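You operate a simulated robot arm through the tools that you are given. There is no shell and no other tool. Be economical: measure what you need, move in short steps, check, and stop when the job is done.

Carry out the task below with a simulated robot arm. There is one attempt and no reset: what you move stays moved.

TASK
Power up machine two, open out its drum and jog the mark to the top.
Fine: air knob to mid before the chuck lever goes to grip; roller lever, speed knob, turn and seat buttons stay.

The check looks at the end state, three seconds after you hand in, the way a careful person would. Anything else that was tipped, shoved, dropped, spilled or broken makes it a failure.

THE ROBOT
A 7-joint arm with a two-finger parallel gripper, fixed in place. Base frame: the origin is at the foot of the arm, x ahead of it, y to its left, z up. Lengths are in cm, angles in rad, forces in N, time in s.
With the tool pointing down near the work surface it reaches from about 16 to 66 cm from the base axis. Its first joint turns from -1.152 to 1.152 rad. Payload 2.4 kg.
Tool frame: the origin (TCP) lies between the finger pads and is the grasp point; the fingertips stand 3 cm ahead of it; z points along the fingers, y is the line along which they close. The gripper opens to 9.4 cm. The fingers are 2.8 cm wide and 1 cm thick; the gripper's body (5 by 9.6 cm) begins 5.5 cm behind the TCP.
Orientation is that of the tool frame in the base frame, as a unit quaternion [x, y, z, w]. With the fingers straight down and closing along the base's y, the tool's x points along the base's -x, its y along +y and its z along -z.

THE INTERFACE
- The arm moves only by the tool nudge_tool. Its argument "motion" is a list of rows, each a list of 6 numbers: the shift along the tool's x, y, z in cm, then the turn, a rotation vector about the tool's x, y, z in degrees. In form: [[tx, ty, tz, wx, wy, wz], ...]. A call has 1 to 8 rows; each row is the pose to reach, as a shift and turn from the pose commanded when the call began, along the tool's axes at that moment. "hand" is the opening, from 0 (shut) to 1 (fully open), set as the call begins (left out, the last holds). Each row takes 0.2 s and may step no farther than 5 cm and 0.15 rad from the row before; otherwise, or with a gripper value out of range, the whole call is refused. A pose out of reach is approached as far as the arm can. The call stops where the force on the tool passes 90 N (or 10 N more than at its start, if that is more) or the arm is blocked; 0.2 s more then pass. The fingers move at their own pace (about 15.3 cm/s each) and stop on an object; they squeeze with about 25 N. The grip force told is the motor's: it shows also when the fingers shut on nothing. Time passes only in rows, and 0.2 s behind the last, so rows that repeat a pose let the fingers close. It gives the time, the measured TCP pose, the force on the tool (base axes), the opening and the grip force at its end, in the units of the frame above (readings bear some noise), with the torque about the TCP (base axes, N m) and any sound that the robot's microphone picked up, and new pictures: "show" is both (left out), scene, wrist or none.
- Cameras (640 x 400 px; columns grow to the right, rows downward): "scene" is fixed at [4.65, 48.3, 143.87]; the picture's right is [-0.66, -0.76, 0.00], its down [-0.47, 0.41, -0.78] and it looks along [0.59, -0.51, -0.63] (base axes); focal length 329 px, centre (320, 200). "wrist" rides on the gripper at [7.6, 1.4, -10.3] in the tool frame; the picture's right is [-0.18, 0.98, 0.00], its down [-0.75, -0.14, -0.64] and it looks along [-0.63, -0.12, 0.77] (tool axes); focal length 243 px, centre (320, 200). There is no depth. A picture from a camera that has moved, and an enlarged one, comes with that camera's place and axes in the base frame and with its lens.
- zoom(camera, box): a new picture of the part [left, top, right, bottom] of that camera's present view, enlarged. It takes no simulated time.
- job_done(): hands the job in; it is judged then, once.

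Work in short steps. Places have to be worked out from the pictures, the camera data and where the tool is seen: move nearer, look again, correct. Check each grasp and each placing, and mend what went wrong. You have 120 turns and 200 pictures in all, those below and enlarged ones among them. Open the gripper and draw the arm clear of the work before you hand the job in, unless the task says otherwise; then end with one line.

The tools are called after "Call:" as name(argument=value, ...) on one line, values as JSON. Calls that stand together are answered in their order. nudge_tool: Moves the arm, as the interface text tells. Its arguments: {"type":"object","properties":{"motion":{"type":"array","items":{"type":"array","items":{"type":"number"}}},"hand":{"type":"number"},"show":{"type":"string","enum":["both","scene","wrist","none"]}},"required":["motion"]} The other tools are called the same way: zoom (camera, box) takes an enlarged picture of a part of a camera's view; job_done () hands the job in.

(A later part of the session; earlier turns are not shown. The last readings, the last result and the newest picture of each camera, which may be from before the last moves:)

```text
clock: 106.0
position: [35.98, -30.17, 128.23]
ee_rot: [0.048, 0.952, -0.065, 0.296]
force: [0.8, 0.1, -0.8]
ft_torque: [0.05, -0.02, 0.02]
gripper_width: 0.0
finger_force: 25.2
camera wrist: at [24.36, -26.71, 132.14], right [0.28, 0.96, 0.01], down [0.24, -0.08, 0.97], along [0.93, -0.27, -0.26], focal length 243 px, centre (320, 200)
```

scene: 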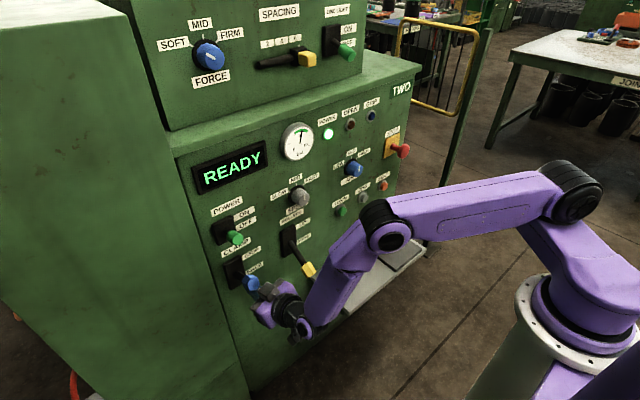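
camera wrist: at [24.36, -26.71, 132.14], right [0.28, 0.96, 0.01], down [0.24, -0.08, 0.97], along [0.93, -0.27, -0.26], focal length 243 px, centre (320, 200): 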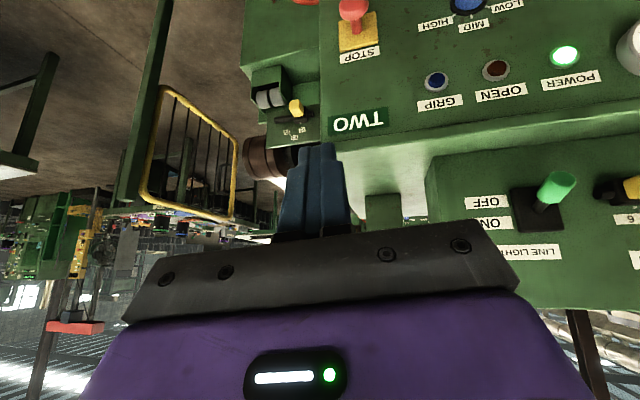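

Shifting a bit right and yawing left to clear the fingers from the drum view.

Call:
nudge_tool(motion=[[-0.6, -3.4, 0, -2.3, -0.4, -3.3], [-1.2, -6.8, 0, -4.5, -0.8, -6.5], [-1.7, -10.1, 0, -6.8, -1.2, -9.8], [-1.7, -10.1, 0, -6.8, -1.2, -9.8]], show="wrist")

Call:
zoom(camera="wrist", box=[190, 100, 290, 200])

```text
clock: 107.0
position: [35.83, -40.02, 130.28]
ee_rot: [-0.052, 0.952, -0.035, 0.301]
force: [1.1, 0.4, -0.1]
ft_torque: [0.01, 0.05, 0.06]
gripper_width: 0.02
finger_force: 25.0
camera wrist: at [23.83, -39.16, 134.03], right [0.07, 1.0, 0.01], down [0.25, -0.03, 0.97], along [0.96, -0.07, -0.25], focal length 243 px, centre (320, 200)
```

wrist: 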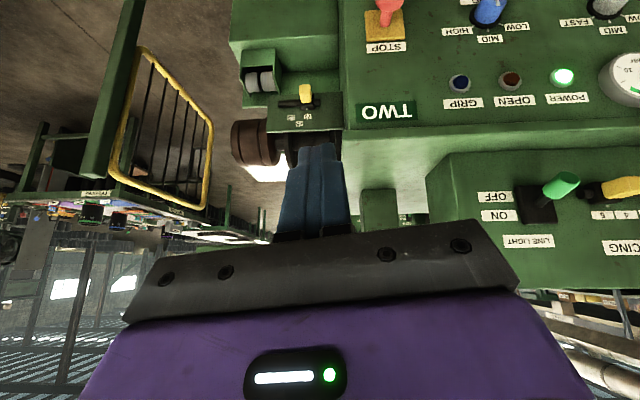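

```text
4.00 times, centred on (240, 150) of wrist
camera zoom: at [23.83, -39.16, 134.03], right [0.07, 1.0, 0.01], down [0.25, -0.03, 0.97], along [0.96, -0.07, -0.25], focal length 970 px, centre (640, 400)
```

zoom: 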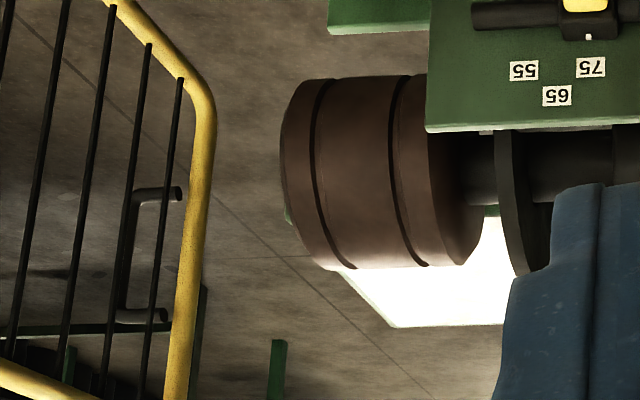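

Call:
zoom(camera="wrist", box=[225, 110, 295, 180])

```text
5.71 times, centred on (260, 145) of wrist
camera zoom: at [23.83, -39.16, 134.03], right [0.07, 1.0, 0.01], down [0.25, -0.03, 0.97], along [0.96, -0.07, -0.25], focal length 1386 px, centre (663, 514)
```

zoom: 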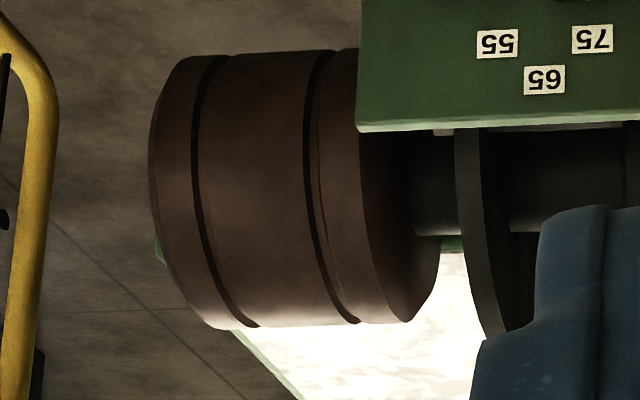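

No mark visible yet. Running a longer press cycle: back to JOG, hold about 1.5 s, return and look.

Call:
nudge_tool(motion=[[0, 3.3, 0.5, 2.3, 0.4, 3.3], [-0.1, 6.6, 0.9, 4.5, 0.8, 6.5], [-0.1, 9.95, 1.4, 6.8, 1.2, 9.8], [-0.1, 9.95, 1.4, 6.8, 1.2, 9.8]], show="none")

Call:
nudge_tool(motion=[[2.1, 2.1, 3.6, 0, 0, 0], [4.3, 4.2, 7.1, 0, 0, 0], [6.4, 6.3, 10.7, 0, 0, 0], [8.5, 8.4, 14.2, 0, 0, 0], [10.6, 10.5, 17.8, 0, 0, 0], [12.8, 12.5, 21.3, 0, 0, 0], [14.9, 14.6, 24.9, 0, 0, 0], [17, 16.7, 28.4, 0, 0, 0]], show="none")

Call:
nudge_tool(motion=[[-0.7, 0.8, 4.6, 0, 0, 0], [-1.3, 1.5, 9.3, 0, 0, 0], [-2, 2.3, 14, 0, 0, 0], [-2.7, 3.1, 18.6, 0, 0, 0], [-2.7, 3.1, 18.6, 0, 0, 0]], show="wrist")

```text
clock: 108.0
position: [36.06, -30.19, 127.88]
ee_rot: [0.049, 0.952, -0.067, 0.296]
force: [0.2, 0.4, -0.6]
ft_torque: [-0.01, 0.02, -0.02]
gripper_width: 0.01
finger_force: 25.1
```

```text
clock: 110.0
position: [43.23, -12.78, 93.61]
ee_rot: [-0.023, 0.953, -0.043, 0.3]
force: [0.8, 0.1, 0.3]
ft_torque: [0.04, -0.01, 0.02]
gripper_width: 0.02
finger_force: 24.9
stopped in row 8: the arm was blocked; the commanded pose is now the measured one
```

```text
clock: 111.2
position: [56.24, -10.85, 79.68]
ee_rot: [-0.022, 0.953, -0.044, 0.3]
force: [-0.1, 0.7, -0.2]
ft_torque: [-0.01, 0.02, 0.02]
gripper_width: 0.0
finger_force: 24.8
camera wrist: at [44.3, -9.2, 83.56], right [0.13, 0.99, 0.01], down [0.25, -0.04, 0.97], along [0.96, -0.13, -0.26], focal length 243 px, centre (320, 200)
```

wrist: 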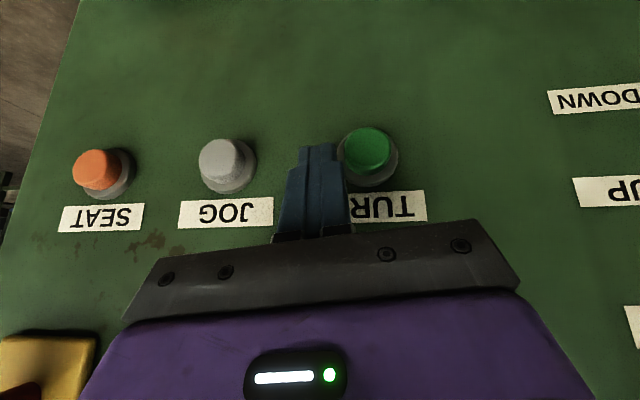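

The descent hit a joint limit and drifted again toward TURN (not pressed). Backing straight off first, then over to JOG.

Call:
nudge_tool(motion=[[2.3, 0, -2.25, 0, 0, 0], [2.5, -2, -2, 1.7, 0.3, 2.5], [2.8, -4, -1.8, 3.4, 0.6, 5], [3, -5.9, -1.5, 5.1, 0.9, 7.4], [3, -5.9, -1.5, 5.1, 0.9, 7.4]], show="wrist")

```text
clock: 112.4
position: [52.97, -16.71, 79.51]
ee_rot: [0.053, 0.952, -0.067, 0.295]
force: [-0.2, -0.3, -0.7]
ft_torque: [0.0, -0.01, 0.02]
gripper_width: 0.01
finger_force: 24.9
camera wrist: at [41.32, -13.24, 83.48], right [0.29, 0.96, 0.01], down [0.24, -0.08, 0.97], along [0.93, -0.28, -0.26], focal length 243 px, centre (320, 200)
```

wrist: 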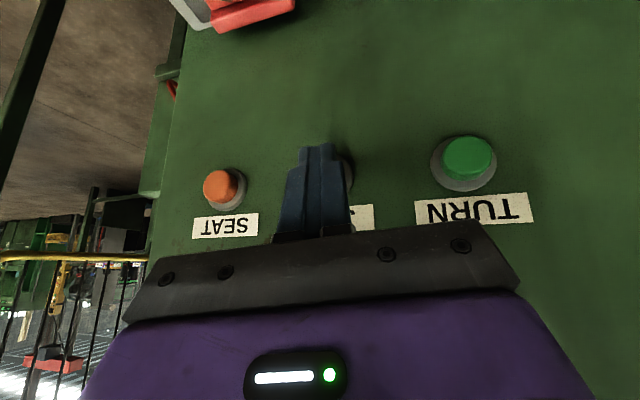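

Aligned. Hold JOG about 1.5 s, then retreat and view.

Call:
nudge_tool(motion=[[-1.07, 0.36, 1.8, 0, 0, 0], [-1.9, 0.5, 2.4, 0, 0, 0], [-2.4, 0.57, 2.7, 0, 0, 0], [-2.4, 0.57, 2.7, 0, 0, 0], [-2.4, 0.57, 2.7, 0, 0, 0], [-2.4, 0.57, 2.7, 0, 0, 0], [-2.4, 0.57, 2.7, 0, 0, 0], [-2.4, 0.57, 2.7, 0, 0, 0]], show="none")

Call:
nudge_tool(motion=[[1.33, -0.2, -0.9, 0, 0, 0], [2.4, -0.6, -2.7, 0, 0, 0], [3.1, -1.4, -7.3, 0, 0, 0], [3.8, -2.1, -12, 0, 0, 0], [4.4, -2.9, -16.7, 0, 0, 0], [5.1, -3.7, -21.3, 0, 0, 0]], show="none")

Call:
nudge_tool(motion=[[-2.1, -2.1, -3.5, 0, 0, 0], [-4.2, -4.2, -7.1, 0, 0, 0], [-6.4, -6.3, -10.6, 0, 0, 0], [-8.5, -8.4, -14.2, 0, 0, 0], [-10.6, -10.4, -17.7, 0, 0, 0], [-12.7, -12.5, -21.3, 0, 0, 0], [-14.9, -14.6, -24.8, 0, 0, 0], [-17, -16.7, -28.4, 0, 0, 0]], show="none")

Call:
nudge_tool(motion=[[-0.6, -3.4, 0, -2.3, -0.4, -3.3], [-1.2, -6.8, 0, -4.5, -0.8, -6.5], [-1.7, -10.1, 0, -6.8, -1.2, -9.8], [-1.7, -10.1, 0, -6.8, -1.2, -9.8]], show="wrist")

Call:
zoom(camera="wrist", box=[215, 100, 295, 180])

```text
clock: 114.2
position: [56.1, -16.87, 78.46]
ee_rot: [0.054, 0.952, -0.067, 0.293]
force: [-25.6, -1.5, -4.7]
ft_torque: [0.02, 0.6, -0.15]
gripper_width: 0.01
finger_force: 24.9
heard: click
```

```text
clock: 115.6
position: [39.89, -16.69, 93.61]
ee_rot: [0.052, 0.952, -0.066, 0.295]
force: [0.1, -0.7, 0.3]
ft_torque: [-0.01, -0.04, 0.0]
gripper_width: 0.0
finger_force: 25.7
```

```text
clock: 117.4
position: [35.88, -29.75, 128.35]
ee_rot: [0.052, 0.952, -0.066, 0.295]
force: [0.3, -0.4, 0.1]
ft_torque: [0.02, 0.02, -0.01]
gripper_width: 0.01
finger_force: 25.0
```

```text
clock: 118.4
position: [35.72, -39.79, 130.07]
ee_rot: [-0.047, 0.952, -0.036, 0.301]
force: [0.1, -0.5, -1.1]
ft_torque: [0.04, 0.03, -0.01]
gripper_width: 0.0
finger_force: 25.8
camera wrist: at [23.69, -38.89, 133.99], right [0.08, 1.0, 0.01], down [0.25, -0.03, 0.97], along [0.96, -0.08, -0.26], focal length 243 px, centre (320, 200)
```

wrist: 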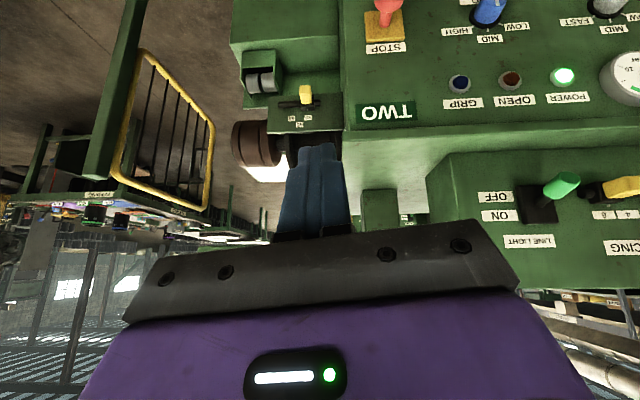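

```text
5.00 times, centred on (255, 140) of wrist
camera zoom: at [23.69, -38.89, 133.99], right [0.08, 1.0, 0.01], down [0.25, -0.03, 0.97], along [0.96, -0.08, -0.26], focal length 1213 px, centre (645, 500)
```

zoom: 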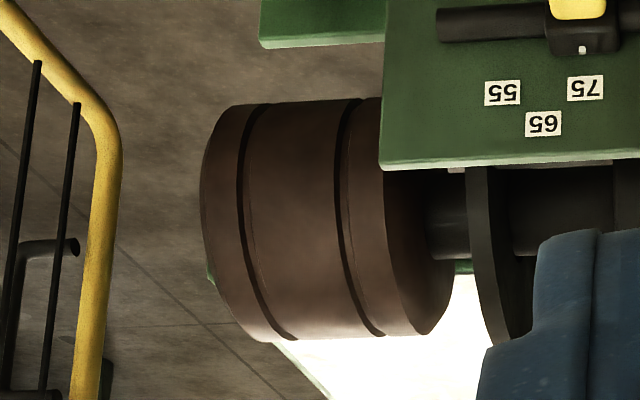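

Still no mark on the visible face. I'll yaw left a bit more so the dark flange beside the drum is unobstructed.

Call:
nudge_tool(motion=[[0, 0, 0, -3.4, -0.6, -4.9], [0, 0, 0, -6.8, -1.2, -9.8], [0, 0, 0, -10.2, -1.8, -14.7], [0, 0, 0, -10.2, -1.8, -14.7]], show="none")

Call:
zoom(camera="wrist", box=[130, 90, 290, 190])

```text
clock: 119.4
position: [35.74, -39.96, 129.98]
ee_rot: [-0.196, 0.932, 0.011, 0.304]
force: [-0.9, 0.0, 0.6]
ft_torque: [0.0, 0.03, 0.01]
gripper_width: 0.0
finger_force: 24.5
```

```text
4.00 times, centred on (210, 140) of wrist
camera zoom: at [23.96, -42.71, 133.94], right [-0.23, 0.97, 0.01], down [0.25, 0.05, 0.97], along [0.94, 0.23, -0.25], focal length 970 px, centre (760, 440)
```

zoom: 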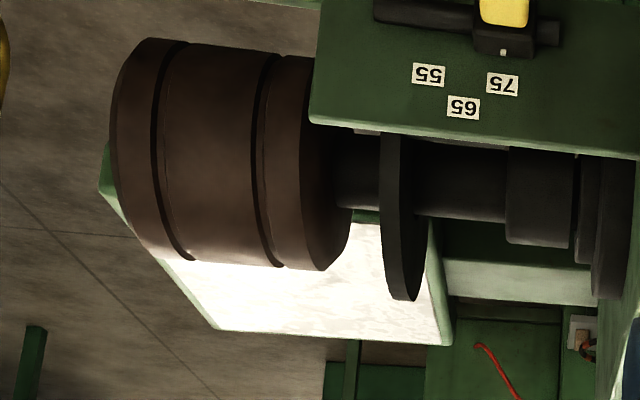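

Drum, shaft and flange show no mark, so it's still on the hidden side. Heading back to JOG by a path farther from the joint limit.

Call:
nudge_tool(motion=[[-0.2, 2.3, 2.3, 4.1, 0.7, 5.9], [-0.3, 4.6, 4.6, 8.3, 1.4, 11.8], [-0.5, 6.9, 6.9, 12.4, 2.2, 17.7], [-0.7, 9.2, 9.2, 16.6, 2.9, 23.6], [-0.7, 9.2, 9.2, 16.6, 2.9, 23.6]], show="none")

Call:
nudge_tool(motion=[[1.33, 1.93, 3.57, 0, 0, 0], [2.7, 3.9, 7.1, 0, 0, 0], [4, 5.8, 10.7, 0, 0, 0], [5.3, 7.7, 14.3, 0, 0, 0], [6.6, 9.6, 17.9, 0, 0, 0], [8, 11.6, 21.4, 0, 0, 0], [9.3, 13.5, 25, 0, 0, 0]], show="none")

Call:
nudge_tool(motion=[[0.8, 1.4, 4, 0, 0, 0], [1.6, 2.8, 8, 0, 0, 0], [2.4, 4.2, 12, 0, 0, 0], [3.2, 5.6, 16, 0, 0, 0], [3.2, 5.6, 16, 0, 0, 0]], show="wrist")

```text
clock: 120.6
position: [37.93, -29.56, 122.22]
ee_rot: [0.045, 0.952, -0.066, 0.296]
force: [0.4, 0.0, 0.5]
ft_torque: [0.01, 0.0, 0.02]
gripper_width: 0.02
finger_force: 24.3
```

```text
clock: 122.2
position: [46.01, -19.86, 94.94]
ee_rot: [0.044, 0.952, -0.066, 0.295]
force: [-1.7, -4.0, -0.1]
ft_torque: [0.22, -0.13, 0.19]
gripper_width: 0.01
finger_force: 24.5
```

```text
clock: 123.4
position: [53.09, -16.45, 79.45]
ee_rot: [0.044, 0.952, -0.065, 0.297]
force: [0.3, -0.7, 0.1]
ft_torque: [0.0, -0.01, 0.01]
gripper_width: 0.0
finger_force: 24.8
camera wrist: at [41.41, -13.24, 83.39], right [0.27, 0.96, 0.01], down [0.24, -0.08, 0.97], along [0.93, -0.26, -0.25], focal length 243 px, centre (320, 200)
```

wrist: 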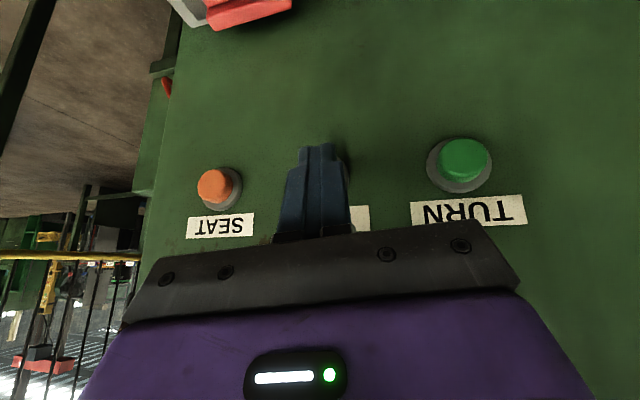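

This path is clean. Holding JOG about 2.4 s, then viewing.

Call:
nudge_tool(motion=[[-1.07, 0.2, 1.8, 0, 0, 0], [-1.9, 0.3, 2.4, 0, 0, 0], [-2.4, 0.3, 2.7, 0, 0, 0], [-2.4, 0.3, 2.7, 0, 0, 0], [-2.4, 0.3, 2.7, 0, 0, 0], [-2.4, 0.3, 2.7, 0, 0, 0], [-2.4, 0.3, 2.7, 0, 0, 0], [-2.4, 0.3, 2.7, 0, 0, 0]], show="none")

Call:
nudge_tool(motion=[[0, 0, 0, 0, 0, 0], [0, 0, 0, 0, 0, 0], [0, 0, 0, 0, 0, 0]], show="none")

Call:
nudge_tool(motion=[[1.3, -0.1, -0.9, 0, 0, 0], [2.4, -0.3, -2.7, 0, 0, 0], [1.6, -1.7, -6.7, 0, 0, 0], [0.8, -3.1, -10.7, 0, 0, 0], [0, -4.5, -14.7, 0, 0, 0], [-0.8, -5.9, -18.7, 0, 0, 0]], show="none")

Call:
nudge_tool(motion=[[-1.33, -1.93, -3.57, 0, 0, 0], [-2.7, -3.9, -7.1, 0, 0, 0], [-4, -5.8, -10.7, 0, 0, 0], [-5.3, -7.7, -14.3, 0, 0, 0], [-6.6, -9.6, -17.9, 0, 0, 0], [-8, -11.6, -21.4, 0, 0, 0], [-9.3, -13.5, -25, 0, 0, 0]], show="none")

Call:
nudge_tool(motion=[[-1.1, -3.8, -2, -4.2, -0.7, -6], [-2.3, -7.5, -4.1, -8.3, -1.4, -12], [-3.4, -11.3, -6.1, -12.5, -2.1, -18], [-3.4, -11.3, -6.1, -12.5, -2.1, -18]], show="none")

Call:
zoom(camera="wrist", box=[150, 90, 310, 190])

```text
clock: 125.2
position: [56.14, -16.75, 78.41]
ee_rot: [0.046, 0.953, -0.066, 0.292]
force: [-27.8, 0.5, -2.4]
ft_torque: [0.12, 0.53, -0.07]
gripper_width: 0.01
finger_force: 25.4
heard: click
```

```text
clock: 126.0
position: [56.14, -16.8, 78.51]
ee_rot: [0.045, 0.953, -0.066, 0.291]
force: [-27.1, -1.2, -6.0]
ft_torque: [0.05, 0.59, -0.12]
gripper_width: 0.0
finger_force: 24.8
```

```text
clock: 127.4
position: [45.91, -19.78, 95.08]
ee_rot: [0.044, 0.952, -0.066, 0.297]
force: [-0.5, 0.6, -0.1]
ft_torque: [0.0, -0.02, 0.02]
gripper_width: 0.01
finger_force: 25.0
```

```text
clock: 129.0
position: [38.05, -29.8, 121.97]
ee_rot: [0.044, 0.952, -0.066, 0.295]
force: [-0.4, -0.3, 0.5]
ft_torque: [-0.02, -0.03, 0.0]
gripper_width: 0.02
finger_force: 24.7
```

```text
clock: 130.0
position: [35.88, -40.08, 129.95]
ee_rot: [-0.14, 0.943, -0.008, 0.302]
force: [0.6, 0.4, 0.0]
ft_torque: [-0.03, 0.0, 0.02]
gripper_width: 0.0
finger_force: 24.8
```

```text
4.00 times, centred on (230, 140) of wrist
camera zoom: at [23.93, -41.51, 133.88], right [-0.11, 0.99, 0.01], down [0.26, 0.02, 0.97], along [0.96, 0.11, -0.26], focal length 970 px, centre (680, 440)
```

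zoom: 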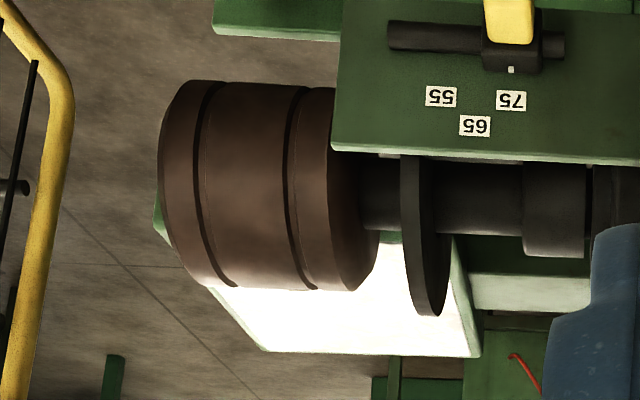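

Still nothing visible; by the bounds so far the jog is slow. I'll repeat with a hold of about 4 s.

Call:
nudge_tool(motion=[[0, 3.4, 2.8, 4.2, 0.7, 6], [0, 6.8, 5.6, 8.3, 1.4, 12], [0.1, 10.2, 8.4, 12.5, 2.2, 18], [0.1, 10.2, 8.4, 12.5, 2.2, 18]], show="none")

Call:
nudge_tool(motion=[[1.33, 1.93, 3.57, 0, 0, 0], [2.7, 3.9, 7.1, 0, 0, 0], [4, 5.8, 10.7, 0, 0, 0], [5.3, 7.7, 14.3, 0, 0, 0], [6.6, 9.6, 17.9, 0, 0, 0], [8, 11.6, 21.4, 0, 0, 0], [9.3, 13.5, 25, 0, 0, 0]], show="none")

Call:
nudge_tool(motion=[[0.8, 1.4, 4, 0, 0, 0], [1.6, 2.8, 8, 0, 0, 0], [2.4, 4.1, 12, 0, 0, 0], [3.2, 5.4, 16, 0, 0, 0], [3.2, 5.4, 16, 0, 0, 0]], show="wrist")

```text
clock: 131.0
position: [37.91, -29.73, 122.12]
ee_rot: [0.044, 0.952, -0.067, 0.295]
force: [-0.7, 0.8, -0.4]
ft_torque: [0.01, 0.01, 0.0]
gripper_width: 0.01
finger_force: 24.6
```

```text
clock: 132.6
position: [45.9, -19.85, 94.84]
ee_rot: [0.043, 0.952, -0.066, 0.295]
force: [-0.4, 1.3, 0.3]
ft_torque: [-0.09, 0.02, -0.04]
gripper_width: 0.0
finger_force: 25.2
```

```text
clock: 133.8
position: [52.75, -16.97, 79.46]
ee_rot: [0.044, 0.952, -0.066, 0.295]
force: [0.0, 0.9, 0.7]
ft_torque: [-0.02, -0.04, 0.01]
gripper_width: 0.02
finger_force: 25.2
camera wrist: at [41.18, -13.66, 83.49], right [0.27, 0.96, 0.01], down [0.25, -0.08, 0.97], along [0.93, -0.26, -0.26], focal length 243 px, centre (320, 200)
```

wrist: 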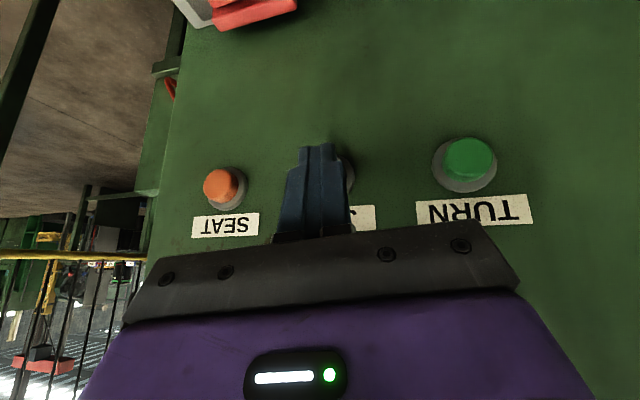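

Pressing and holding for about 4 s, with one scene picture during the hold.

Call:
nudge_tool(motion=[[-1.07, 0.36, 1.8, 0, 0, 0], [-1.9, 0.5, 2.4, 0, 0, 0], [-2.5, 0.57, 2.75, 0, 0, 0], [-2.5, 0.57, 2.75, 0, 0, 0], [-2.5, 0.57, 2.75, 0, 0, 0], [-2.5, 0.57, 2.75, 0, 0, 0], [-2.5, 0.57, 2.75, 0, 0, 0], [-2.5, 0.57, 2.75, 0, 0, 0]], show="none")

Call:
nudge_tool(motion=[[0, 0, 0, 0, 0, 0], [0, 0, 0, 0, 0, 0], [0, 0, 0, 0, 0, 0], [0, 0, 0, 0, 0, 0], [0, 0, 0, 0, 0, 0], [0, 0, 0, 0, 0, 0], [0, 0, 0, 0, 0, 0], [0, 0, 0, 0, 0, 0]], show="none")

Call:
nudge_tool(motion=[[0, 0, 0, 0, 0, 0], [0, 0, 0, 0, 0, 0], [0, 0, 0, 0, 0, 0]], show="scene")

Call:
nudge_tool(motion=[[1.4, -0.2, -0.9, 0, 0, 0], [2.5, -0.6, -2.7, 0, 0, 0], [1.7, -2, -6.7, 0, 0, 0], [0.9, -3.4, -10.7, 0, 0, 0], [0.1, -4.7, -14.7, 0, 0, 0], [-0.7, -6, -18.7, 0, 0, 0]], show="none")

Call:
nudge_tool(motion=[[-1.33, -1.93, -3.57, 0, 0, 0], [-2.7, -3.9, -7.1, 0, 0, 0], [-4, -5.8, -10.7, 0, 0, 0], [-5.3, -7.7, -14.3, 0, 0, 0], [-6.6, -9.6, -17.9, 0, 0, 0], [-8, -11.6, -21.4, 0, 0, 0], [-9.3, -13.5, -25, 0, 0, 0]], show="none")

Call:
nudge_tool(motion=[[-1.1, -3.8, -2, -4.2, -0.7, -6], [-2.3, -7.5, -4.1, -8.3, -1.4, -12], [-3.4, -11.3, -6.1, -12.5, -2.1, -18], [-3.4, -11.3, -6.1, -12.5, -2.1, -18]], show="none")

Call:
zoom(camera="wrist", box=[150, 90, 310, 190])

```text
clock: 135.6
position: [56.13, -16.88, 78.47]
ee_rot: [0.046, 0.953, -0.067, 0.292]
force: [-31.2, -1.2, 0.7]
ft_torque: [0.09, 0.53, -0.12]
gripper_width: 0.01
finger_force: 24.8
heard: click
```

```text
clock: 137.4
position: [56.19, -16.97, 78.48]
ee_rot: [0.046, 0.953, -0.067, 0.29]
force: [-30.3, -2.1, -2.7]
ft_torque: [-0.02, 0.61, -0.16]
gripper_width: 0.0
finger_force: 24.2
```

```text
clock: 138.2
position: [56.22, -16.95, 78.56]
ee_rot: [0.047, 0.953, -0.068, 0.29]
force: [-30.5, -1.9, -2.1]
ft_torque: [-0.04, 0.59, -0.13]
gripper_width: 0.0
finger_force: 25.1
```

scene: 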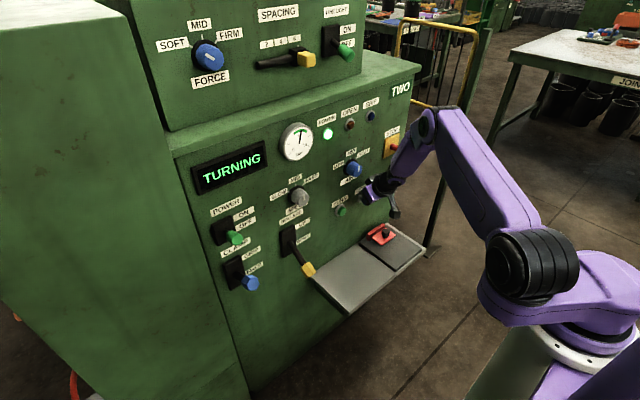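

```text
clock: 139.6
position: [45.98, -19.8, 94.94]
ee_rot: [0.044, 0.952, -0.066, 0.294]
force: [0.5, -0.4, -0.3]
ft_torque: [0.0, -0.02, -0.04]
gripper_width: 0.02
finger_force: 24.8
```

```text
clock: 141.2
position: [38.29, -29.84, 121.8]
ee_rot: [0.043, 0.952, -0.066, 0.295]
force: [-0.8, -0.5, 0.7]
ft_torque: [0.02, 0.0, 0.01]
gripper_width: 0.0
finger_force: 25.3
```

```text
clock: 142.2
position: [36.34, -40.42, 130.08]
ee_rot: [-0.14, 0.943, -0.008, 0.302]
force: [-0.2, -0.2, -0.3]
ft_torque: [0.01, 0.03, 0.01]
gripper_width: 0.0
finger_force: 25.2
```

```text
4.00 times, centred on (230, 140) of wrist
camera zoom: at [24.16, -41.83, 134.05], right [-0.11, 0.99, 0.01], down [0.26, 0.02, 0.97], along [0.96, 0.11, -0.26], focal length 970 px, centre (680, 440)
```

zoom: 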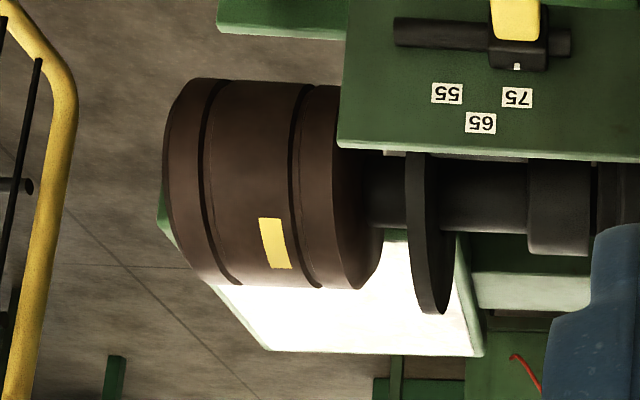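

The yellow mark is now visible, about 60° up from the front, so roughly 30° short of top (or past it, depending on direction). I'll make a short test jog to learn direction and speed.

Call:
nudge_tool(motion=[[0, 3.4, 2.8, 4.2, 0.7, 6], [0, 6.8, 5.6, 8.3, 1.4, 12], [0.1, 10.2, 8.4, 12.5, 2.2, 18], [0.1, 10.2, 8.4, 12.5, 2.2, 18]], show="none")

Call:
nudge_tool(motion=[[1.33, 1.93, 3.57, 0, 0, 0], [2.7, 3.9, 7.1, 0, 0, 0], [4, 5.8, 10.7, 0, 0, 0], [5.3, 7.7, 14.3, 0, 0, 0], [6.6, 9.6, 17.9, 0, 0, 0], [8, 11.6, 21.4, 0, 0, 0], [9.3, 13.5, 25, 0, 0, 0]], show="none")

Call:
nudge_tool(motion=[[0.8, 1.4, 4, 0, 0, 0], [1.6, 2.8, 8, 0, 0, 0], [2.4, 4.2, 12, 0, 0, 0], [3.2, 5.6, 16, 0, 0, 0], [3.2, 5.6, 16, 0, 0, 0]], show="wrist")

```text
clock: 143.2
position: [38.35, -29.94, 122.21]
ee_rot: [0.045, 0.952, -0.067, 0.294]
force: [0.0, -0.3, -1.0]
ft_torque: [0.03, 0.01, -0.01]
gripper_width: 0.0
finger_force: 24.9
```

```text
clock: 144.8
position: [46.24, -20.03, 95.29]
ee_rot: [0.043, 0.952, -0.066, 0.294]
force: [1.0, 1.5, -0.2]
ft_torque: [-0.07, 0.04, -0.07]
gripper_width: 0.0
finger_force: 24.5
```

```text
clock: 146.0
position: [53.13, -16.41, 79.74]
ee_rot: [0.044, 0.952, -0.066, 0.294]
force: [0.3, 0.1, -0.6]
ft_torque: [-0.04, 0.01, -0.01]
gripper_width: 0.03
finger_force: 25.3
camera wrist: at [41.42, -13.2, 83.64], right [0.27, 0.96, 0.01], down [0.25, -0.08, 0.97], along [0.93, -0.26, -0.26], focal length 243 px, centre (320, 200)
```

wrist: 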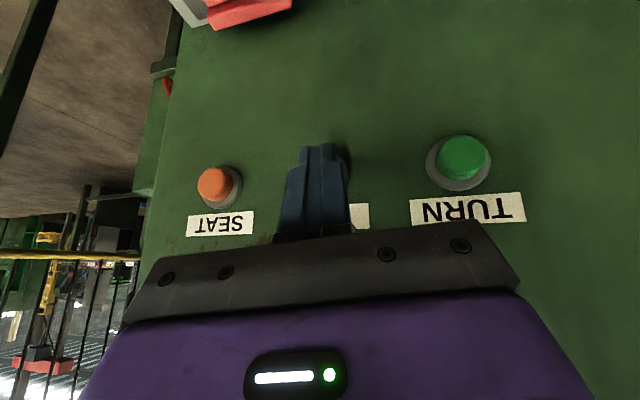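

Aligned. A short tap, then view.

Call:
nudge_tool(motion=[[-1.07, 0.1, 1.9, 0, 0, 0], [-1.9, 0.2, 2.5, 0, 0, 0], [-2.4, 0.2, 2.85, 0, 0, 0], [-1.07, 0.1, 1.9, 0, 0, 0], [0, 0, 0, 0, 0, 0]], show="none")

Call:
nudge_tool(motion=[[-0.8, -1.4, -4, 0, 0, 0], [-1.6, -2.8, -8, 0, 0, 0], [-2.4, -4.2, -12, 0, 0, 0], [-3.2, -5.6, -16, 0, 0, 0]], show="none")

Call:
nudge_tool(motion=[[-1.33, -1.93, -3.57, 0, 0, 0], [-2.7, -3.9, -7.1, 0, 0, 0], [-4, -5.8, -10.7, 0, 0, 0], [-5.3, -7.7, -14.3, 0, 0, 0], [-6.6, -9.6, -17.9, 0, 0, 0], [-8, -11.6, -21.4, 0, 0, 0], [-9.3, -13.5, -25, 0, 0, 0]], show="none")

Call:
nudge_tool(motion=[[-1.1, -3.8, -2, -4.2, -0.7, -6], [-2.3, -7.5, -4.1, -8.3, -1.4, -12], [-3.4, -11.3, -6.1, -12.5, -2.1, -18], [-3.4, -11.3, -6.1, -12.5, -2.1, -18]], show="none")

Call:
zoom(camera="wrist", box=[150, 90, 310, 190])

```text
clock: 147.2
position: [53.08, -16.87, 79.78]
ee_rot: [0.043, 0.952, -0.066, 0.295]
force: [-0.1, 0.6, 0.1]
ft_torque: [0.0, -0.02, -0.03]
gripper_width: 0.01
finger_force: 24.9
heard: click
```

```text
clock: 148.2
position: [46.12, -19.91, 95.26]
ee_rot: [0.043, 0.952, -0.065, 0.294]
force: [0.4, -0.2, -0.2]
ft_torque: [-0.01, -0.05, -0.05]
gripper_width: 0.0
finger_force: 24.9
```

```text
clock: 149.8
position: [38.48, -29.84, 122.34]
ee_rot: [0.044, 0.953, -0.065, 0.293]
force: [0.5, -0.1, 0.8]
ft_torque: [0.0, 0.02, 0.0]
gripper_width: 0.0
finger_force: 24.4
```

```text
clock: 150.8
position: [36.22, -40.35, 130.3]
ee_rot: [-0.139, 0.943, -0.007, 0.301]
force: [0.2, -0.3, -1.2]
ft_torque: [0.0, 0.01, 0.03]
gripper_width: 0.01
finger_force: 24.6
```

```text
4.00 times, centred on (230, 140) of wrist
camera zoom: at [24.24, -41.86, 134.24], right [-0.11, 0.99, 0.01], down [0.26, 0.02, 0.97], along [0.96, 0.11, -0.26], focal length 970 px, centre (680, 440)
```

zoom: 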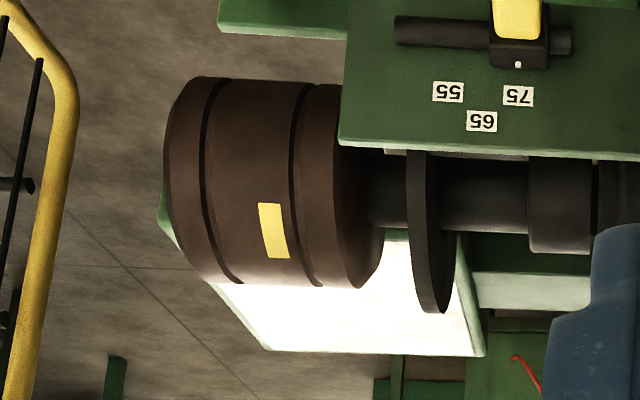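

The drum turns top-to-front: the mark moved from ~61° to ~55°, about 6.6° per tap (≈20–25°/s). So it must go nearly all the way round (~325°). Back to JOG for a long hold of ~12 s, which stops short of the top.

Call:
nudge_tool(motion=[[0, 3.4, 2.8, 4.2, 0.7, 6], [0, 6.8, 5.6, 8.3, 1.4, 12], [0.1, 10.2, 8.4, 12.5, 2.2, 18], [0.1, 10.2, 8.4, 12.5, 2.2, 18]], show="none")

Call:
nudge_tool(motion=[[1.33, 1.93, 3.57, 0, 0, 0], [2.7, 3.9, 7.1, 0, 0, 0], [4, 5.8, 10.7, 0, 0, 0], [5.3, 7.7, 14.3, 0, 0, 0], [6.6, 9.6, 17.9, 0, 0, 0], [8, 11.6, 21.4, 0, 0, 0], [9.3, 13.5, 25, 0, 0, 0]], show="none")

Call:
nudge_tool(motion=[[0.8, 1.4, 4, 0, 0, 0], [1.6, 2.8, 8, 0, 0, 0], [2.4, 4.1, 12, 0, 0, 0], [3.2, 5.4, 16.2, 0, 0, 0], [3.2, 5.4, 16.2, 0, 0, 0]], show="wrist")

```text
clock: 151.8
position: [38.47, -30.1, 122.28]
ee_rot: [0.045, 0.952, -0.067, 0.294]
force: [-0.3, -0.2, -0.5]
ft_torque: [-0.02, -0.02, -0.01]
gripper_width: 0.0
finger_force: 24.5
```

```text
clock: 153.4
position: [46.25, -19.88, 95.05]
ee_rot: [0.044, 0.953, -0.065, 0.293]
force: [0.2, 1.2, 0.5]
ft_torque: [-0.02, -0.01, -0.03]
gripper_width: 0.01
finger_force: 25.1
```

```text
clock: 154.6
position: [53.27, -17.21, 79.66]
ee_rot: [0.044, 0.953, -0.066, 0.293]
force: [0.4, -0.2, 0.6]
ft_torque: [0.0, -0.04, 0.0]
gripper_width: 0.0
finger_force: 24.9
camera wrist: at [41.65, -13.79, 83.7], right [0.27, 0.96, 0.01], down [0.25, -0.08, 0.97], along [0.93, -0.26, -0.26], focal length 243 px, centre (320, 200)
```

wrist: 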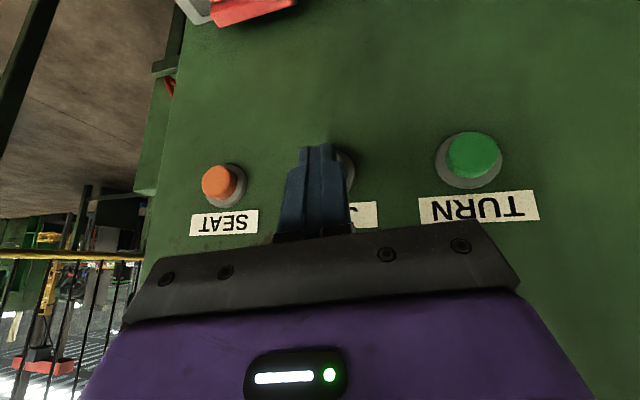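

Pressing and holding JOG for roughly 12 s, then viewing.

Call:
nudge_tool(motion=[[-1.07, 0.5, 1.9, 0, 0, 0], [-1.9, 0.7, 2.5, 0, 0, 0], [-2.4, 0.8, 2.8, 0, 0, 0], [-2.4, 0.8, 2.8, 0, 0, 0], [-2.4, 0.8, 2.8, 0, 0, 0], [-2.4, 0.8, 2.8, 0, 0, 0], [-2.4, 0.8, 2.8, 0, 0, 0], [-2.4, 0.8, 2.8, 0, 0, 0]], show="none")

Call:
nudge_tool(motion=[[0, 0, 0, 0, 0, 0], [0, 0, 0, 0, 0, 0], [0, 0, 0, 0, 0, 0], [0, 0, 0, 0, 0, 0], [0, 0, 0, 0, 0, 0], [0, 0, 0, 0, 0, 0], [0, 0, 0, 0, 0, 0], [0, 0, 0, 0, 0, 0]], show="none")

Call:
nudge_tool(motion=[[0, 0, 0, 0, 0, 0], [0, 0, 0, 0, 0, 0], [0, 0, 0, 0, 0, 0], [0, 0, 0, 0, 0, 0], [0, 0, 0, 0, 0, 0], [0, 0, 0, 0, 0, 0], [0, 0, 0, 0, 0, 0], [0, 0, 0, 0, 0, 0]], show="none")

Call:
nudge_tool(motion=[[0, 0, 0, 0, 0, 0], [0, 0, 0, 0, 0, 0], [0, 0, 0, 0, 0, 0], [0, 0, 0, 0, 0, 0], [0, 0, 0, 0, 0, 0], [0, 0, 0, 0, 0, 0], [0, 0, 0, 0, 0, 0], [0, 0, 0, 0, 0, 0]], show="none")

Call:
nudge_tool(motion=[[0, 0, 0, 0, 0, 0], [0, 0, 0, 0, 0, 0], [0, 0, 0, 0, 0, 0], [0, 0, 0, 0, 0, 0], [0, 0, 0, 0, 0, 0], [0, 0, 0, 0, 0, 0], [0, 0, 0, 0, 0, 0], [0, 0, 0, 0, 0, 0]], show="none")

Call:
nudge_tool(motion=[[0, 0, 0, 0, 0, 0], [0, 0, 0, 0, 0, 0], [0, 0, 0, 0, 0, 0], [0, 0, 0, 0, 0, 0], [0, 0, 0, 0, 0, 0], [0, 0, 0, 0, 0, 0], [0, 0, 0, 0, 0, 0], [0, 0, 0, 0, 0, 0]], show="none")

Call:
nudge_tool(motion=[[0, 0, 0, 0, 0, 0], [0, 0, 0, 0, 0, 0], [0, 0, 0, 0, 0, 0], [0, 0, 0, 0, 0, 0], [0, 0, 0, 0, 0, 0], [0, 0, 0, 0, 0, 0], [0, 0, 0, 0, 0, 0], [0, 0, 0, 0, 0, 0]], show="none")

Call:
nudge_tool(motion=[[1.3, -0.2, -0.9, 0, 0, 0], [2.4, -0.6, -2.8, 0, 0, 0], [1.6, -2, -6.7, 0, 0, 0], [0.8, -3.4, -10.7, 0, 0, 0], [0, -4.8, -14.8, 0, 0, 0], [-0.8, -6, -18.9, 0, 0, 0]], show="none")

Call:
nudge_tool(motion=[[-1.33, -1.93, -3.57, 0, 0, 0], [-2.7, -3.9, -7.1, 0, 0, 0], [-4, -5.8, -10.7, 0, 0, 0], [-5.3, -7.7, -14.3, 0, 0, 0], [-6.6, -9.6, -17.9, 0, 0, 0], [-8, -11.6, -21.4, 0, 0, 0], [-9.3, -13.5, -25, 0, 0, 0]], show="none")

Call:
nudge_tool(motion=[[-1.1, -3.8, -2, -4.2, -0.7, -6], [-2.3, -7.5, -4.1, -8.3, -1.4, -12], [-3.4, -11.3, -6.1, -12.5, -2.1, -18], [-3.4, -11.3, -6.1, -12.5, -2.1, -18]], show="none")

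Call:
zoom(camera="wrist", box=[150, 90, 310, 190])

```text
clock: 156.4
position: [56.49, -16.75, 78.36]
ee_rot: [0.047, 0.954, -0.068, 0.287]
force: [-42.1, -1.0, 5.8]
ft_torque: [0.16, 0.57, -0.12]
gripper_width: 0.02
finger_force: 25.0
heard: click
```

```text
clock: 158.2
position: [56.27, -17.04, 78.34]
ee_rot: [0.047, 0.954, -0.067, 0.289]
force: [-41.2, -1.1, 1.8]
ft_torque: [-0.03, 0.64, -0.13]
gripper_width: 0.01
finger_force: 25.2
```

```text
clock: 160.0
position: [56.29, -16.89, 78.39]
ee_rot: [0.046, 0.954, -0.067, 0.288]
force: [-41.0, -1.0, 1.0]
ft_torque: [0.0, 0.62, -0.1]
gripper_width: 0.0
finger_force: 25.3
```

```text
clock: 161.8
position: [56.26, -16.84, 78.29]
ee_rot: [0.047, 0.954, -0.067, 0.288]
force: [-41.4, -1.3, 2.1]
ft_torque: [-0.05, 0.67, -0.1]
gripper_width: 0.01
finger_force: 24.7
```

```text
clock: 163.6
position: [56.31, -16.92, 78.26]
ee_rot: [0.046, 0.954, -0.067, 0.288]
force: [-41.6, -1.3, 1.2]
ft_torque: [-0.04, 0.66, -0.11]
gripper_width: 0.02
finger_force: 25.2
```

```text
clock: 165.4
position: [56.38, -16.82, 78.25]
ee_rot: [0.047, 0.954, -0.067, 0.289]
force: [-40.7, -0.6, 1.4]
ft_torque: [-0.05, 0.67, -0.14]
gripper_width: 0.01
finger_force: 25.1
```

```text
clock: 167.2
position: [56.35, -16.94, 78.4]
ee_rot: [0.046, 0.954, -0.066, 0.288]
force: [-41.2, 0.2, 1.7]
ft_torque: [0.02, 0.68, -0.11]
gripper_width: 0.0
finger_force: 25.1
```

```text
clock: 168.6
position: [46.18, -19.97, 95.32]
ee_rot: [0.044, 0.953, -0.067, 0.294]
force: [0.6, 0.2, 0.1]
ft_torque: [0.0, 0.02, -0.03]
gripper_width: 0.0
finger_force: 24.8
```

```text
clock: 170.2
position: [38.42, -29.74, 122.43]
ee_rot: [0.044, 0.953, -0.065, 0.292]
force: [-0.2, -0.4, -0.8]
ft_torque: [0.03, -0.01, 0.01]
gripper_width: 0.0
finger_force: 24.9
```

```text
clock: 171.2
position: [36.42, -40.1, 130.39]
ee_rot: [-0.139, 0.944, -0.009, 0.3]
force: [-0.3, -0.2, 0.1]
ft_torque: [-0.02, -0.02, 0.01]
gripper_width: 0.0
finger_force: 25.7
```

```text
4.00 times, centred on (230, 140) of wrist
camera zoom: at [24.46, -41.59, 134.33], right [-0.11, 0.99, 0.01], down [0.26, 0.02, 0.97], along [0.96, 0.11, -0.26], focal length 970 px, centre (680, 440)
```

zoom: 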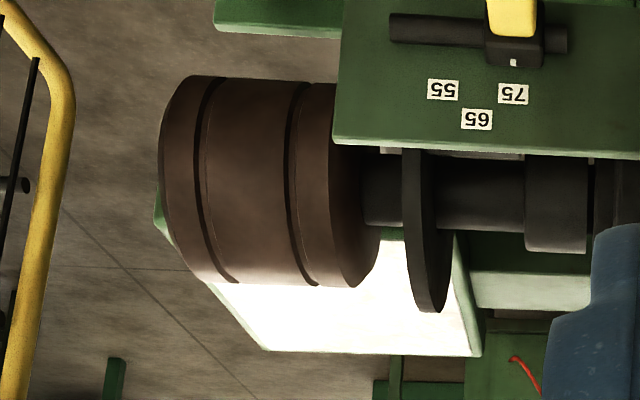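

Hidden on the back side as expected, coming up to the top from behind. Next hold ~1.6 s. Returning to JOG.

Call:
nudge_tool(motion=[[0, 3.4, 2.8, 4.2, 0.7, 6], [0, 6.8, 5.6, 8.3, 1.4, 12], [0.1, 10.2, 8.4, 12.5, 2.2, 18], [0.1, 10.2, 8.4, 12.5, 2.2, 18]], show="none")

Call:
nudge_tool(motion=[[1.33, 1.93, 3.57, 0, 0, 0], [2.7, 3.9, 7.1, 0, 0, 0], [4, 5.8, 10.7, 0, 0, 0], [5.3, 7.7, 14.3, 0, 0, 0], [6.6, 9.6, 17.9, 0, 0, 0], [8, 11.6, 21.4, 0, 0, 0], [9.3, 13.5, 25, 0, 0, 0]], show="none")

Call:
nudge_tool(motion=[[0.8, 1.4, 4, 0, 0, 0], [1.6, 2.8, 8, 0, 0, 0], [2.4, 4.1, 12, 0, 0, 0], [3.3, 5.4, 16.2, 0, 0, 0], [3.3, 5.4, 16.2, 0, 0, 0]], show="wrist")

```text
clock: 172.2
position: [38.52, -29.82, 122.19]
ee_rot: [0.045, 0.953, -0.067, 0.293]
force: [-0.2, -0.5, 0.6]
ft_torque: [-0.02, -0.03, -0.02]
gripper_width: 0.0
finger_force: 24.8
```

```text
clock: 173.8
position: [46.46, -19.81, 94.93]
ee_rot: [0.044, 0.953, -0.067, 0.292]
force: [0.6, 1.4, -0.4]
ft_torque: [0.01, 0.0, 0.01]
gripper_width: 0.0
finger_force: 24.6
```

```text
clock: 175.0
position: [53.22, -16.8, 79.31]
ee_rot: [0.045, 0.953, -0.067, 0.293]
force: [0.1, -0.6, -0.1]
ft_torque: [0.01, 0.0, -0.01]
gripper_width: 0.0
finger_force: 25.3
camera wrist: at [41.6, -13.55, 83.3], right [0.27, 0.96, 0.0], down [0.25, -0.08, 0.97], along [0.93, -0.26, -0.26], focal length 243 px, centre (320, 200)
```

wrist: 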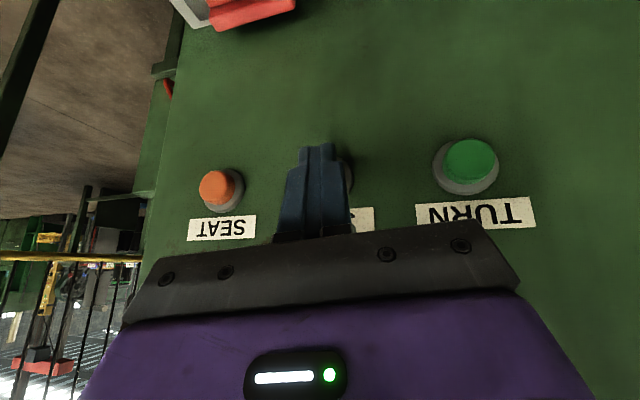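

Aligned; hold ~1.5 s and view.

Call:
nudge_tool(motion=[[-1.07, 0.4, 1.7, 0, 0, 0], [-1.9, 0.6, 2.3, 0, 0, 0], [-2.4, 0.6, 2.6, 0, 0, 0], [-2.4, 0.6, 2.6, 0, 0, 0], [-2.4, 0.6, 2.6, 0, 0, 0], [-2.4, 0.6, 2.6, 0, 0, 0], [-2.4, 0.6, 2.6, 0, 0, 0], [-2.4, 0.6, 2.6, 0, 0, 0]], show="none")

Call:
nudge_tool(motion=[[1.3, -0.2, -0.9, 0, 0, 0], [2.4, -0.6, -2.7, 0, 0, 0], [1.6, -2, -6.7, 0, 0, 0], [0.8, -3.4, -10.7, 0, 0, 0], [0, -4.7, -14.8, 0, 0, 0], [-0.9, -6, -18.8, 0, 0, 0]], show="none")

Call:
nudge_tool(motion=[[-1.33, -1.93, -3.57, 0, 0, 0], [-2.7, -3.9, -7.1, 0, 0, 0], [-4, -5.8, -10.7, 0, 0, 0], [-5.3, -7.7, -14.3, 0, 0, 0], [-6.6, -9.6, -17.9, 0, 0, 0], [-8, -11.6, -21.4, 0, 0, 0], [-9.3, -13.5, -25, 0, 0, 0]], show="none")

Call:
nudge_tool(motion=[[-1.1, -3.8, -2, -4.2, -0.7, -6], [-2.3, -7.5, -4.1, -8.3, -1.4, -12], [-3.4, -11.3, -6.1, -12.5, -2.1, -18], [-3.4, -11.3, -6.1, -12.5, -2.1, -18]], show="none")

Call:
zoom(camera="wrist", box=[150, 90, 310, 190])

```text
clock: 176.8
position: [56.16, -16.74, 78.26]
ee_rot: [0.046, 0.954, -0.066, 0.288]
force: [-36.1, 0.5, 0.8]
ft_torque: [0.13, 0.58, -0.11]
gripper_width: 0.0
finger_force: 25.3
heard: click
```

```text
clock: 178.2
position: [46.26, -19.88, 94.98]
ee_rot: [0.044, 0.953, -0.066, 0.292]
force: [-1.1, 0.5, 0.0]
ft_torque: [0.0, -0.01, 0.02]
gripper_width: 0.0
finger_force: 25.4
```

```text
clock: 179.8
position: [38.6, -29.91, 122.19]
ee_rot: [0.044, 0.953, -0.065, 0.292]
force: [-0.5, 0.0, -0.2]
ft_torque: [0.0, 0.0, -0.01]
gripper_width: 0.02
finger_force: 24.7
```

```text
clock: 180.8
position: [36.55, -40.15, 130.28]
ee_rot: [-0.14, 0.944, -0.007, 0.299]
force: [0.3, -0.4, -0.8]
ft_torque: [0.05, 0.01, 0.01]
gripper_width: 0.0
finger_force: 24.8
```

```text
4.00 times, centred on (230, 140) of wrist
camera zoom: at [24.51, -41.62, 134.4], right [-0.11, 0.99, 0.01], down [0.26, 0.02, 0.96], along [0.96, 0.11, -0.26], focal length 970 px, centre (680, 440)
```

zoom: 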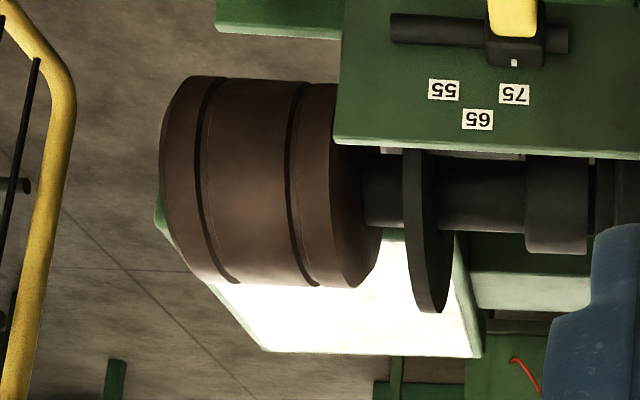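

Still hidden, so the speed is ≤21°/s. Repeat with a ~1.9 s hold.

Call:
nudge_tool(motion=[[0, 3.4, 2.8, 4.2, 0.7, 6], [0, 6.8, 5.6, 8.3, 1.4, 12], [0.1, 10.2, 8.4, 12.5, 2.2, 18], [0.1, 10.2, 8.4, 12.5, 2.2, 18]], show="none")

Call:
nudge_tool(motion=[[1.33, 1.93, 3.57, 0, 0, 0], [2.7, 3.9, 7.1, 0, 0, 0], [4, 5.8, 10.7, 0, 0, 0], [5.3, 7.7, 14.3, 0, 0, 0], [6.6, 9.6, 17.9, 0, 0, 0], [8, 11.6, 21.4, 0, 0, 0], [9.3, 13.5, 25, 0, 0, 0]], show="none")

Call:
nudge_tool(motion=[[0.8, 1.4, 4, 0, 0, 0], [1.6, 2.8, 8, 0, 0, 0], [2.4, 4.1, 12, 0, 0, 0], [3.4, 5.4, 16, 0, 0, 0], [3.4, 5.4, 16, 0, 0, 0]], show="wrist")

```text
clock: 181.8
position: [38.66, -29.87, 122.44]
ee_rot: [0.044, 0.953, -0.066, 0.291]
force: [0.6, 0.9, -0.2]
ft_torque: [0.01, -0.01, -0.03]
gripper_width: 0.0
finger_force: 25.1
```

```text
clock: 183.4
position: [46.45, -20.02, 95.26]
ee_rot: [0.044, 0.954, -0.066, 0.291]
force: [0.3, -1.3, -0.9]
ft_torque: [-0.03, 0.0, 0.01]
gripper_width: 0.0
finger_force: 24.5
```

```text
clock: 184.6
position: [53.1, -16.59, 79.55]
ee_rot: [0.044, 0.953, -0.067, 0.291]
force: [0.7, 0.1, 0.8]
ft_torque: [0.0, -0.03, 0.02]
gripper_width: 0.0
finger_force: 25.1
camera wrist: at [41.44, -13.38, 83.65], right [0.27, 0.96, 0.0], down [0.25, -0.08, 0.96], along [0.93, -0.26, -0.26], focal length 243 px, centre (320, 200)
```

wrist: 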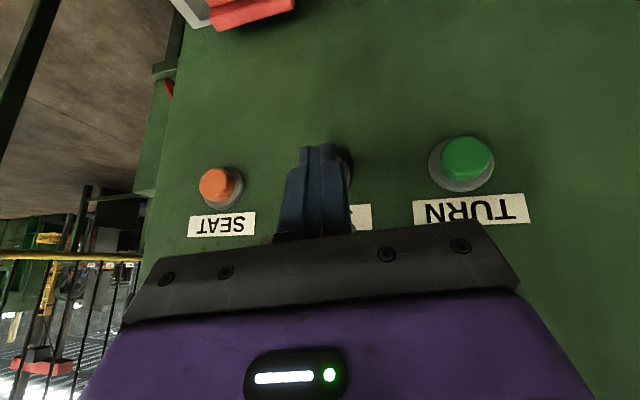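

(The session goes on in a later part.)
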